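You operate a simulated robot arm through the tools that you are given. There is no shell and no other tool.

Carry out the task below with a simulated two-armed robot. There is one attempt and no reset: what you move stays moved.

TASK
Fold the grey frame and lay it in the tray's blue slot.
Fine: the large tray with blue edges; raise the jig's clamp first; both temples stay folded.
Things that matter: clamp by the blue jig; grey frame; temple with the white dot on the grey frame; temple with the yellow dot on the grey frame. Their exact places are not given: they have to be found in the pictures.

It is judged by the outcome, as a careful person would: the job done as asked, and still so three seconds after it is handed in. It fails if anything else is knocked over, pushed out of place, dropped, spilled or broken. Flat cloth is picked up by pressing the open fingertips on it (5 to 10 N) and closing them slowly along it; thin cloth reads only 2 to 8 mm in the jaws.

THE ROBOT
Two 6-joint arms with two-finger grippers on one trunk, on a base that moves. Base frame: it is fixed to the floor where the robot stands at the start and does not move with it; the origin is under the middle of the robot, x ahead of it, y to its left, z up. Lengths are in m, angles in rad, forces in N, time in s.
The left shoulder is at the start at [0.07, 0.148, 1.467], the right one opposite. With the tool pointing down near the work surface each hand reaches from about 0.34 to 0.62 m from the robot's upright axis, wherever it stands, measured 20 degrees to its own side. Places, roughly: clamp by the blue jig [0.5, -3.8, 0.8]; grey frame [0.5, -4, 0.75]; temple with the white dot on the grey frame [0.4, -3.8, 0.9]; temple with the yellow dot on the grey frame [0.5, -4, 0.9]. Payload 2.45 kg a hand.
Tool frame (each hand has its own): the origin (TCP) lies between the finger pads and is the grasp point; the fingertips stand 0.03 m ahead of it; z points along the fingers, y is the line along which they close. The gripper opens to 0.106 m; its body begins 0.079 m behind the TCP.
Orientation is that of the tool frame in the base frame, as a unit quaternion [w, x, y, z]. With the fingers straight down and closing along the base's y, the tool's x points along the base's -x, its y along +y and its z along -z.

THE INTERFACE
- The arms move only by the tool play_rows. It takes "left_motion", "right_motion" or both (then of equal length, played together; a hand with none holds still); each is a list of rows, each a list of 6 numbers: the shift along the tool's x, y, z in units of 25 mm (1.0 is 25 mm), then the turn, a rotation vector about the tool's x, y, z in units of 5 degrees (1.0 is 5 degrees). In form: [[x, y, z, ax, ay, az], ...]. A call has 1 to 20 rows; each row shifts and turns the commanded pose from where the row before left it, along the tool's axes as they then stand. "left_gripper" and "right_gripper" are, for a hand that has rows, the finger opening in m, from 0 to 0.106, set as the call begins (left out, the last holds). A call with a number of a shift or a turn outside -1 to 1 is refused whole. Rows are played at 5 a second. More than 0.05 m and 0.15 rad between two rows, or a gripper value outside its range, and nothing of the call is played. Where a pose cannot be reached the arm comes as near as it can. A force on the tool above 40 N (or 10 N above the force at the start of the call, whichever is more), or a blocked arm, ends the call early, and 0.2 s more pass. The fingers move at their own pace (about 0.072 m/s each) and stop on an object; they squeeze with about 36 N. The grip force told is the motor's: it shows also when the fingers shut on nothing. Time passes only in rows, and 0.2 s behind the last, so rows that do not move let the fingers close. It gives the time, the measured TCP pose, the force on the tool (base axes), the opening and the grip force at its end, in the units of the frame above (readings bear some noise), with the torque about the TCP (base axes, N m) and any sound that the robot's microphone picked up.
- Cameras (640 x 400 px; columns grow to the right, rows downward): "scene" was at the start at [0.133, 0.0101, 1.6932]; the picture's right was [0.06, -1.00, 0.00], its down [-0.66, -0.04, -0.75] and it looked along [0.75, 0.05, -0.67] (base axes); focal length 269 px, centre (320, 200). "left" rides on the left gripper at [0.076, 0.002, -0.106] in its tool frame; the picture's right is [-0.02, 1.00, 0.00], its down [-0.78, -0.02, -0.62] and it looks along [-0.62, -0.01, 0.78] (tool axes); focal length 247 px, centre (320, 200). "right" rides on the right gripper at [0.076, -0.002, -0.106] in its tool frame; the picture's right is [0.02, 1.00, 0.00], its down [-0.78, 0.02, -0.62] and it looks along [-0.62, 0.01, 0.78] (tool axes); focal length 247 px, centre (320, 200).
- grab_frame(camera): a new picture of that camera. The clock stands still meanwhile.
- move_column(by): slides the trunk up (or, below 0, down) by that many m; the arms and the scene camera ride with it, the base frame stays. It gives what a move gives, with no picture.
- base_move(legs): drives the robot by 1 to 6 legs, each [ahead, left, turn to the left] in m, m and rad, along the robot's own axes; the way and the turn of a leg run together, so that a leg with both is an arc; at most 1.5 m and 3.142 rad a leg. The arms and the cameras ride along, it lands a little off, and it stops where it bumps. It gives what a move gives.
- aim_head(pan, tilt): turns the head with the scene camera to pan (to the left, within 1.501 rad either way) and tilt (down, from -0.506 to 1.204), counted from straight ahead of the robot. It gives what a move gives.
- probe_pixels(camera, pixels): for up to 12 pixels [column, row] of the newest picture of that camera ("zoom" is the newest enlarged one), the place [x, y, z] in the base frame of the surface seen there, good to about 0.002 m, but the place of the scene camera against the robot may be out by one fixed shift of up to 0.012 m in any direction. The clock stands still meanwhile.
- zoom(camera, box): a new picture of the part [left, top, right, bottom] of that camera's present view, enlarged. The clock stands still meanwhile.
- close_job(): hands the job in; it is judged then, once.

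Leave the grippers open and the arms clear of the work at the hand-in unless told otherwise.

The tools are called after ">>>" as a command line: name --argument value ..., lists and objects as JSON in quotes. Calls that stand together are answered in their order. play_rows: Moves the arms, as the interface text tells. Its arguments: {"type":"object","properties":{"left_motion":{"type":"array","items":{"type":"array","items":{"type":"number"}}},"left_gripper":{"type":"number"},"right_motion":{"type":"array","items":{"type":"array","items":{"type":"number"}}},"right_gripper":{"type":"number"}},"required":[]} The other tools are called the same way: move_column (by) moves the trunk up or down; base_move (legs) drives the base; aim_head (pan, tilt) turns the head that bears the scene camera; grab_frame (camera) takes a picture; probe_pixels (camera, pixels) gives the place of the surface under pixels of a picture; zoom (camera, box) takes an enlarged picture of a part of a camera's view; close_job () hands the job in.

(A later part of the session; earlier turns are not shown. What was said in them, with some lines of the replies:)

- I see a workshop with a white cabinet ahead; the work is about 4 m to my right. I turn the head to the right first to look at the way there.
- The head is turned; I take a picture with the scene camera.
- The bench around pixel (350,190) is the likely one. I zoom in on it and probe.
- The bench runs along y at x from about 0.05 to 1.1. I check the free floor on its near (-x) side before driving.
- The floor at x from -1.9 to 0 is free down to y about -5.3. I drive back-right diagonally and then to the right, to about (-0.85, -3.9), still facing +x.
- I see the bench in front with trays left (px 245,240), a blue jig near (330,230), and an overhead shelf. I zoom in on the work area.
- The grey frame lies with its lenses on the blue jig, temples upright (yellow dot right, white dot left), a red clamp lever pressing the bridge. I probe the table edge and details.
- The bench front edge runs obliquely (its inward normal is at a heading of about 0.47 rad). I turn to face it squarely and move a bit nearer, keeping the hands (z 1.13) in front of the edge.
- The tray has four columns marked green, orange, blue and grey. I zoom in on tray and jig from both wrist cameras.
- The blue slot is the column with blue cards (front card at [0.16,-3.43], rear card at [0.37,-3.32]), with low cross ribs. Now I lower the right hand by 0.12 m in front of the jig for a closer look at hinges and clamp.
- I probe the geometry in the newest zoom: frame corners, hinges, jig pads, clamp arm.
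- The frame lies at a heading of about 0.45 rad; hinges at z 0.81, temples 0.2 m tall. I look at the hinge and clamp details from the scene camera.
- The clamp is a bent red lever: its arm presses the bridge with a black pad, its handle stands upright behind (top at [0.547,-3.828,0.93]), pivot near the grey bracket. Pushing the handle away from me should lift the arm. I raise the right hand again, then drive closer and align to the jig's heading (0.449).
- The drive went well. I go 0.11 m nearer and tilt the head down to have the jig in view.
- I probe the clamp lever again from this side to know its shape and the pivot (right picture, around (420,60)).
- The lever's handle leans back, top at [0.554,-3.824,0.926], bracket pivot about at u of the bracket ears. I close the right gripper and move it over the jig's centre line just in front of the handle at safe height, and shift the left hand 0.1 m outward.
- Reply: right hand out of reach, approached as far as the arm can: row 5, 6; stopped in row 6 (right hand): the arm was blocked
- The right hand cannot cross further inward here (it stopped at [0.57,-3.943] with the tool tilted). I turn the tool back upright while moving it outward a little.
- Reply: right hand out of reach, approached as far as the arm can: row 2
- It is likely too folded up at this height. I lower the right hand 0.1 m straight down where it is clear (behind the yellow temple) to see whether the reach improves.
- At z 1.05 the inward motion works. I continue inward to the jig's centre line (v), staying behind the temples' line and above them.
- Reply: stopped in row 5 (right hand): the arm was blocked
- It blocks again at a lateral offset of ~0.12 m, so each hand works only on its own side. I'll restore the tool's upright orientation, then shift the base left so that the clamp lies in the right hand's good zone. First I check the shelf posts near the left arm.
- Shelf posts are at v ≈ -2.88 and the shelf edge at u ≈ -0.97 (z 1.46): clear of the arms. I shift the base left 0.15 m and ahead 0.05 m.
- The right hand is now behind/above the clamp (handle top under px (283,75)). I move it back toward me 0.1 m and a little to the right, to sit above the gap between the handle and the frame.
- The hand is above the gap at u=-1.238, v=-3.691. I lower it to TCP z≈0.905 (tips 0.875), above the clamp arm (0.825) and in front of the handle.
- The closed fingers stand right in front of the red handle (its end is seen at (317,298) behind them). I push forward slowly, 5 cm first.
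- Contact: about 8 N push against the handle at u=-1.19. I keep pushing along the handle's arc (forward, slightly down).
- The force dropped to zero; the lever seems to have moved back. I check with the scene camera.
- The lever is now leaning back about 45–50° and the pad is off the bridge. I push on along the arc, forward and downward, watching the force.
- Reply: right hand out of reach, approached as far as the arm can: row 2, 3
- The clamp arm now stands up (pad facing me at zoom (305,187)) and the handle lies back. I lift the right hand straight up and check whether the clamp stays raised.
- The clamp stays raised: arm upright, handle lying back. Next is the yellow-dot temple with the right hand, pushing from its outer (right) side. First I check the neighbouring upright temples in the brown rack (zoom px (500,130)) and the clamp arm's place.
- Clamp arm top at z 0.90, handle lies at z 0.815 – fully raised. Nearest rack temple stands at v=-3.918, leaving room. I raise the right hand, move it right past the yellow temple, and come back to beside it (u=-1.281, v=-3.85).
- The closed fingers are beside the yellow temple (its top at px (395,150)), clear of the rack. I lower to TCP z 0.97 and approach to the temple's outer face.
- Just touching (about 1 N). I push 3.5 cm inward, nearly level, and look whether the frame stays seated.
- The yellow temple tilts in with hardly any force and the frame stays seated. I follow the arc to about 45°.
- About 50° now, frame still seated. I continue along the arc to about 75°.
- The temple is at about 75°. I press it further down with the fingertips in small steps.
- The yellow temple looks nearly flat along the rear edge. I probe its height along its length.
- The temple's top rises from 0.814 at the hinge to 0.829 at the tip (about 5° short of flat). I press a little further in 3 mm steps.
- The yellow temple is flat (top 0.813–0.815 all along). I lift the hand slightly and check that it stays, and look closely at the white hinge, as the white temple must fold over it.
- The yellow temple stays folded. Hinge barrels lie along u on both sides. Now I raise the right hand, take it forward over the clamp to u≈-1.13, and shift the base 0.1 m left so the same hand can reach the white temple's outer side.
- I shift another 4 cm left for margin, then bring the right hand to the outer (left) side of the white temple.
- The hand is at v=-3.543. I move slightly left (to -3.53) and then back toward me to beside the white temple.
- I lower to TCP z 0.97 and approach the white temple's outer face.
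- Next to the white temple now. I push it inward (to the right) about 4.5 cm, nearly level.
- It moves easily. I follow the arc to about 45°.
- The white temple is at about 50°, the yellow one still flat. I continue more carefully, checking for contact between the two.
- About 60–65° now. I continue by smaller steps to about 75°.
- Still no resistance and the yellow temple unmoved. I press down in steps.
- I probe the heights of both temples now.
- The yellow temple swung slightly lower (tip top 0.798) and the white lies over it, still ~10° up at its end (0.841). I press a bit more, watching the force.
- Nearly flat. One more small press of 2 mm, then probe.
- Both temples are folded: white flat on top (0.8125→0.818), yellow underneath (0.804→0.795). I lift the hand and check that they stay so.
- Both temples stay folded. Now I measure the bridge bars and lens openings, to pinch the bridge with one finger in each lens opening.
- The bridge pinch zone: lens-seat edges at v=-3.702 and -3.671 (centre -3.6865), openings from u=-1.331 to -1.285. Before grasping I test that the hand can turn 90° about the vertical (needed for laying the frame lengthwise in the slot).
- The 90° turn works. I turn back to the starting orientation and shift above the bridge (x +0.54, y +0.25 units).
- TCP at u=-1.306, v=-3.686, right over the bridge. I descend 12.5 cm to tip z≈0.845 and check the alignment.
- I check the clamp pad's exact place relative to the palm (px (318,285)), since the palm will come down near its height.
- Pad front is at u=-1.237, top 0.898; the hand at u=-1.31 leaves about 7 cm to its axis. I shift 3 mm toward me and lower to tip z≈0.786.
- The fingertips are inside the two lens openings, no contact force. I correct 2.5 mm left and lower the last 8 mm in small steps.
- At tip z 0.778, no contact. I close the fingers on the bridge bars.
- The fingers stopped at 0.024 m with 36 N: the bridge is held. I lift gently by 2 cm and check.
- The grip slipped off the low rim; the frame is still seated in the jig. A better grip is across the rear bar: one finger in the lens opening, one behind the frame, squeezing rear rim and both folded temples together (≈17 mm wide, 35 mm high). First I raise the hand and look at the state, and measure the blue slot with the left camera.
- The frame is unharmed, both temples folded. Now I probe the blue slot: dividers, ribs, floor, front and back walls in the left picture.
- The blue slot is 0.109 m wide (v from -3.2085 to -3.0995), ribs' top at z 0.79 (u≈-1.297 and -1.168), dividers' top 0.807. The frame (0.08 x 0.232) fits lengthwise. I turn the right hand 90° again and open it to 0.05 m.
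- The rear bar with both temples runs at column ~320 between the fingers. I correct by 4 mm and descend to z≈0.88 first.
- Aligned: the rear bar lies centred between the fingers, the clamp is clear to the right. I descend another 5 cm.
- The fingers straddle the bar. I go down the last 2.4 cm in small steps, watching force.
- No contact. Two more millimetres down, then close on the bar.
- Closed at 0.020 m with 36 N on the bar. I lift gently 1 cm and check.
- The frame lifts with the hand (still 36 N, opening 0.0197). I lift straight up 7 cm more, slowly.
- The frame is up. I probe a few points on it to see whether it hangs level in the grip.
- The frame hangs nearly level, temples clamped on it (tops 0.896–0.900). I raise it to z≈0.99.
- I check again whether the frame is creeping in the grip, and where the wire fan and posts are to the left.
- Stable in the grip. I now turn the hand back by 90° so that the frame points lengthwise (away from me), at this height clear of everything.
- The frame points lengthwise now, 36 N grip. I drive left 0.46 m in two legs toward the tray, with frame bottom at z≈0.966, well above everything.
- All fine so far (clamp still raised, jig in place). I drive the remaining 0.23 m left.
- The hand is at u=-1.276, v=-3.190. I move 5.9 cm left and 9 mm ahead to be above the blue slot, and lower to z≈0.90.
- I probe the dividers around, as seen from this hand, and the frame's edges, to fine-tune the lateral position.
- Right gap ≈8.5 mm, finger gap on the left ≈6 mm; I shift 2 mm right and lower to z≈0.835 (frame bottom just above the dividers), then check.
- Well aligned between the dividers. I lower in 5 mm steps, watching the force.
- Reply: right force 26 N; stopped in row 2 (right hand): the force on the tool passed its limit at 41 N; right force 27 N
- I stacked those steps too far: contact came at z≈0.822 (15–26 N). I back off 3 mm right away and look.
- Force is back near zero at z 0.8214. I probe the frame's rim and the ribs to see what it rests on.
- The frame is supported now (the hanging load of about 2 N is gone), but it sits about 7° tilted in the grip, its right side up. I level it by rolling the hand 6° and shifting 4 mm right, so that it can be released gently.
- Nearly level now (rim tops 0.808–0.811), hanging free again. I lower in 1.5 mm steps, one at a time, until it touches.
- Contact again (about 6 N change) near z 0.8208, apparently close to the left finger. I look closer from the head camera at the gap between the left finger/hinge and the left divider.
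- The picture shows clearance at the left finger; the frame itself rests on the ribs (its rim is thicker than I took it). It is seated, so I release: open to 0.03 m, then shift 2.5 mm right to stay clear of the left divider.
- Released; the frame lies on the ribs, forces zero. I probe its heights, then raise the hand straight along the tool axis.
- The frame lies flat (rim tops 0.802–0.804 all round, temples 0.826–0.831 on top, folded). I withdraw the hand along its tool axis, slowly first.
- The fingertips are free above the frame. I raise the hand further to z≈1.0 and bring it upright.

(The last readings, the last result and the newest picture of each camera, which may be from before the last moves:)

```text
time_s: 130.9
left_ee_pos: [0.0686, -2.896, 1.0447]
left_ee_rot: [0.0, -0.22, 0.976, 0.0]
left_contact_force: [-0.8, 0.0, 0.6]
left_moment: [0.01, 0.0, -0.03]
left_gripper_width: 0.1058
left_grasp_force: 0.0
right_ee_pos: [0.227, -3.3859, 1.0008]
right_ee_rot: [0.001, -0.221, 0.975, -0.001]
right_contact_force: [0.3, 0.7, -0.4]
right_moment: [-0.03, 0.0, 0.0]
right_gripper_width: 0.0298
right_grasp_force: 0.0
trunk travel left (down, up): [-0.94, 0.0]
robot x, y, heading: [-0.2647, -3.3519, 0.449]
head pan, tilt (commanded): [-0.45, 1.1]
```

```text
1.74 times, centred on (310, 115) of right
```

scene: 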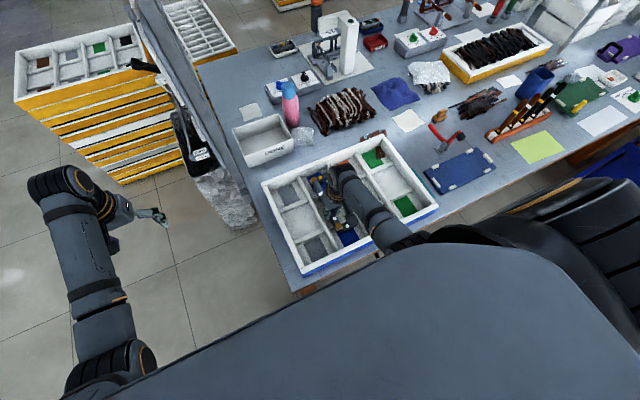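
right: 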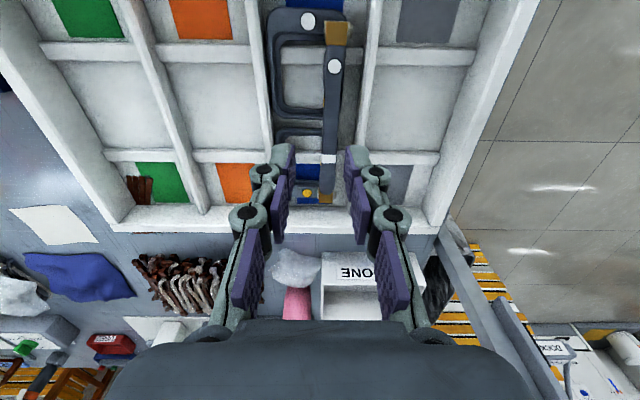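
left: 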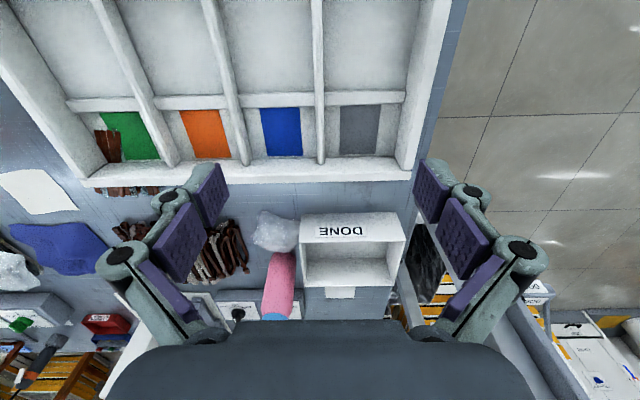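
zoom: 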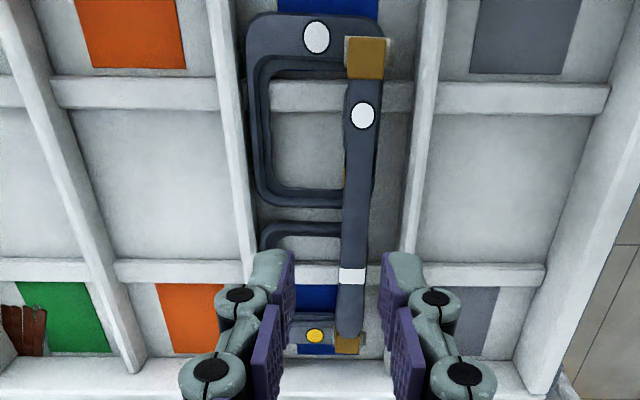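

The frame lies in the blue slot with both temples folded. I open the gripper fully, drive back 0.3 m so that both arms are clear, and inspect the result with the head camera.

>>> play_rows --right_motion '[[0, 0, -0.5, 0, 0, 0], [0, 0, -0.5, 0, 0, 0], [0, 0, 0, 0, 0, 0]]' --right_gripper 0.106

>>> base_move --legs '[[-0.3, 0, 0]]'

>>> aim_head --pan -0.35 --tilt 0.85

>>> grab_frame --camera "scene"

>>> grab_frame --camera "right"

```text
time_s: 131.7
left_ee_pos: [0.07, -2.8967, 1.0442]
left_ee_rot: [0.0, -0.22, 0.976, -0.001]
left_contact_force: [0.3, 0.2, -0.8]
left_moment: [0.02, 0.0, -0.01]
left_gripper_width: 0.106
left_grasp_force: 0.2
right_ee_pos: [0.2269, -3.3869, 1.0252]
right_ee_rot: [0.001, -0.221, 0.975, 0.001]
right_contact_force: [-0.4, -0.2, 0.7]
right_moment: [-0.01, 0.02, -0.02]
right_gripper_width: 0.106
right_grasp_force: 0.0
trunk travel left (down, up): [-0.94, 0.0]
robot x, y, heading: [-0.2671, -3.3527, 0.447]
head pan, tilt (commanded): [-0.45, 1.1]
```

```text
time_s: 133.7
left_ee_pos: [-0.2061, -3.0221, 1.0442]
left_ee_rot: [-0.001, -0.226, 0.974, -0.002]
left_contact_force: [0.2, 0.2, 0.6]
left_moment: [-0.02, 0.03, 0.03]
left_gripper_width: 0.1057
left_grasp_force: 0.1
right_ee_pos: [-0.0424, -3.512, 1.0243]
right_ee_rot: [0.001, -0.226, 0.974, 0.0]
right_contact_force: [0.4, -0.4, -1.2]
right_moment: [-0.02, 0.0, 0.01]
right_gripper_width: 0.1059
right_grasp_force: 0.1
trunk travel left (down, up): [-0.94, 0.0]
robot x, y, heading: [-0.5412, -3.4873, 0.456]
head pan, tilt (commanded): [-0.45, 1.1]
```

```text
time_s: 134.5
left_ee_pos: [-0.2083, -3.024, 1.0445]
left_ee_rot: [0.001, -0.226, 0.974, -0.001]
left_contact_force: [0.0, -0.3, 1.0]
left_moment: [0.01, -0.01, 0.01]
left_gripper_width: 0.1058
left_grasp_force: 0.0
right_ee_pos: [-0.0439, -3.5124, 1.0254]
right_ee_rot: [0.001, -0.226, 0.974, 0.001]
right_contact_force: [-0.4, -1.0, -0.3]
right_moment: [-0.02, 0.0, 0.02]
right_gripper_width: 0.1061
right_grasp_force: 0.1
trunk travel left (down, up): [-0.94, 0.0]
robot x, y, heading: [-0.536, -3.4862, 0.454]
head pan, tilt (commanded): [-0.351, 0.85]
```

```text
taken
```

scene: 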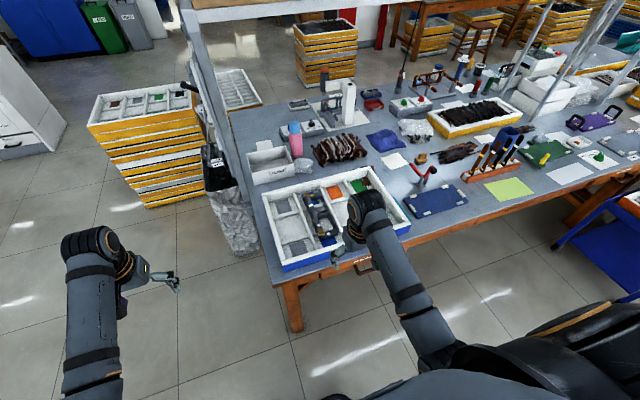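

```text
taken
```

right: 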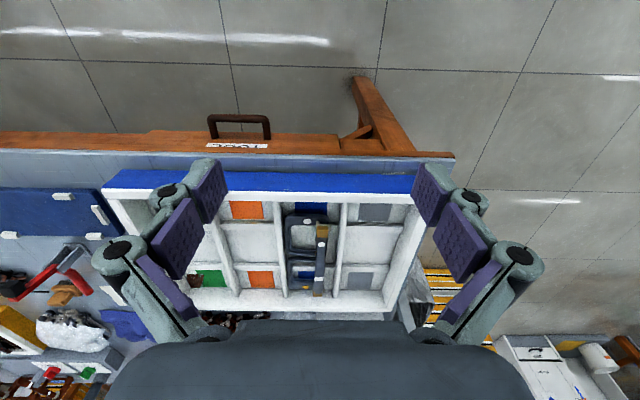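

I inspect the frame in the slot and the jig in enlarged views and by probing.

>>> zoom --camera "right" --box '[260, 190, 380, 310]'

>>> probe_pixels --camera "right" --pixels '[[292, 235], [307, 222], [322, 232], [320, 250], [320, 265], [318, 280], [317, 292], [305, 275], [290, 250], [341, 245], [285, 270], [293, 270]]'

>>> zoom --camera "scene" --box '[260, 150, 480, 280]'

```text
3.33 times, centred on (320, 250) of right
```

zoom: 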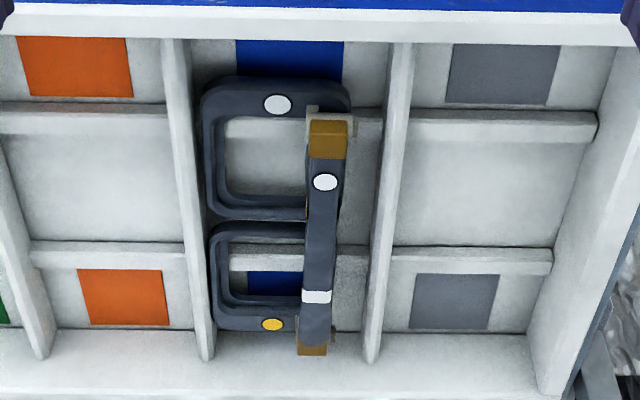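

```text
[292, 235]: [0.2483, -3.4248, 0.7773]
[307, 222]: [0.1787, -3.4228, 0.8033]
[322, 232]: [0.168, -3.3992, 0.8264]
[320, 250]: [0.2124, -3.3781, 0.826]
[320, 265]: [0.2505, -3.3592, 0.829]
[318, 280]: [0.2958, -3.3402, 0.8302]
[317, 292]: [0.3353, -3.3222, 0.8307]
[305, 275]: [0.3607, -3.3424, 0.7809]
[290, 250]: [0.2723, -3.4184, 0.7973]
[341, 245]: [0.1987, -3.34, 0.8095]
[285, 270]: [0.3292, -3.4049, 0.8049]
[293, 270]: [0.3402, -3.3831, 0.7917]
```

```text
2.91 times, centred on (370, 215) of scene
```

zoom: 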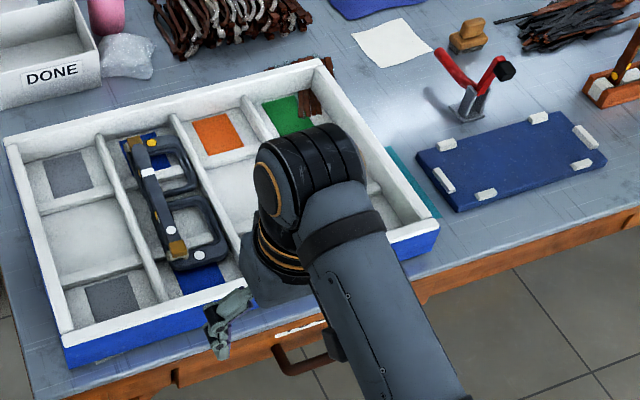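

The frame lies flat in the blue slot, white temple over yellow, both folded. I do a last check that the jig is where it was.

>>> probe_pixels --camera "zoom" --pixels '[[445, 180], [486, 194], [581, 165], [585, 137], [538, 118], [447, 144], [470, 105], [503, 70]]'

```text
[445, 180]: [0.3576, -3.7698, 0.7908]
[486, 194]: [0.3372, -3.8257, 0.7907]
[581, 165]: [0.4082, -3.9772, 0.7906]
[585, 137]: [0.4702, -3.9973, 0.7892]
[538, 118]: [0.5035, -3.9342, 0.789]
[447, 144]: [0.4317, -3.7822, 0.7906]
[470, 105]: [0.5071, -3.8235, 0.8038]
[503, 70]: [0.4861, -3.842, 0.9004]
```

The jig pads match their first places up to the head camera's fixed shift, so the jig has not moved. The clamp is raised, the frame lies folded in the blue slot, the grippers are open and the arms are clear of the bench. I hand the job in.

>>> close_job

```text
The job is handed in.
```

The grey frame is folded and lying flat in the blue slot of the large blue-edged tray, and the job is handed in. I don't have the judge's result.

- **Clamp:** I raised it first by pushing its red handle back. It stayed raised.
- **Temples:** The white-dot temple lies folded over the yellow-dot one. Both were still folded when I probed them in the slot.
- **Jig:** Its pads are where they were at the start, within the head camera's known offset.
- **Surroundings:** Nothing else looked moved or knocked over in the last pictures.
- **Robot:** It has backed off about 0.3 m. Both grippers are open and the arms are clear of the bench.

Two things did not go smoothly:

- **First grip:** Pinching the frame at the bridge slipped off. The frame stayed seated in the jig, so I gripped it again across the rear bar.
- **Lowering into the slot:** I pressed too far once and the force limit stopped the arm at 41 N. I backed off, levelled the frame and released it. I saw no damage or displacement.
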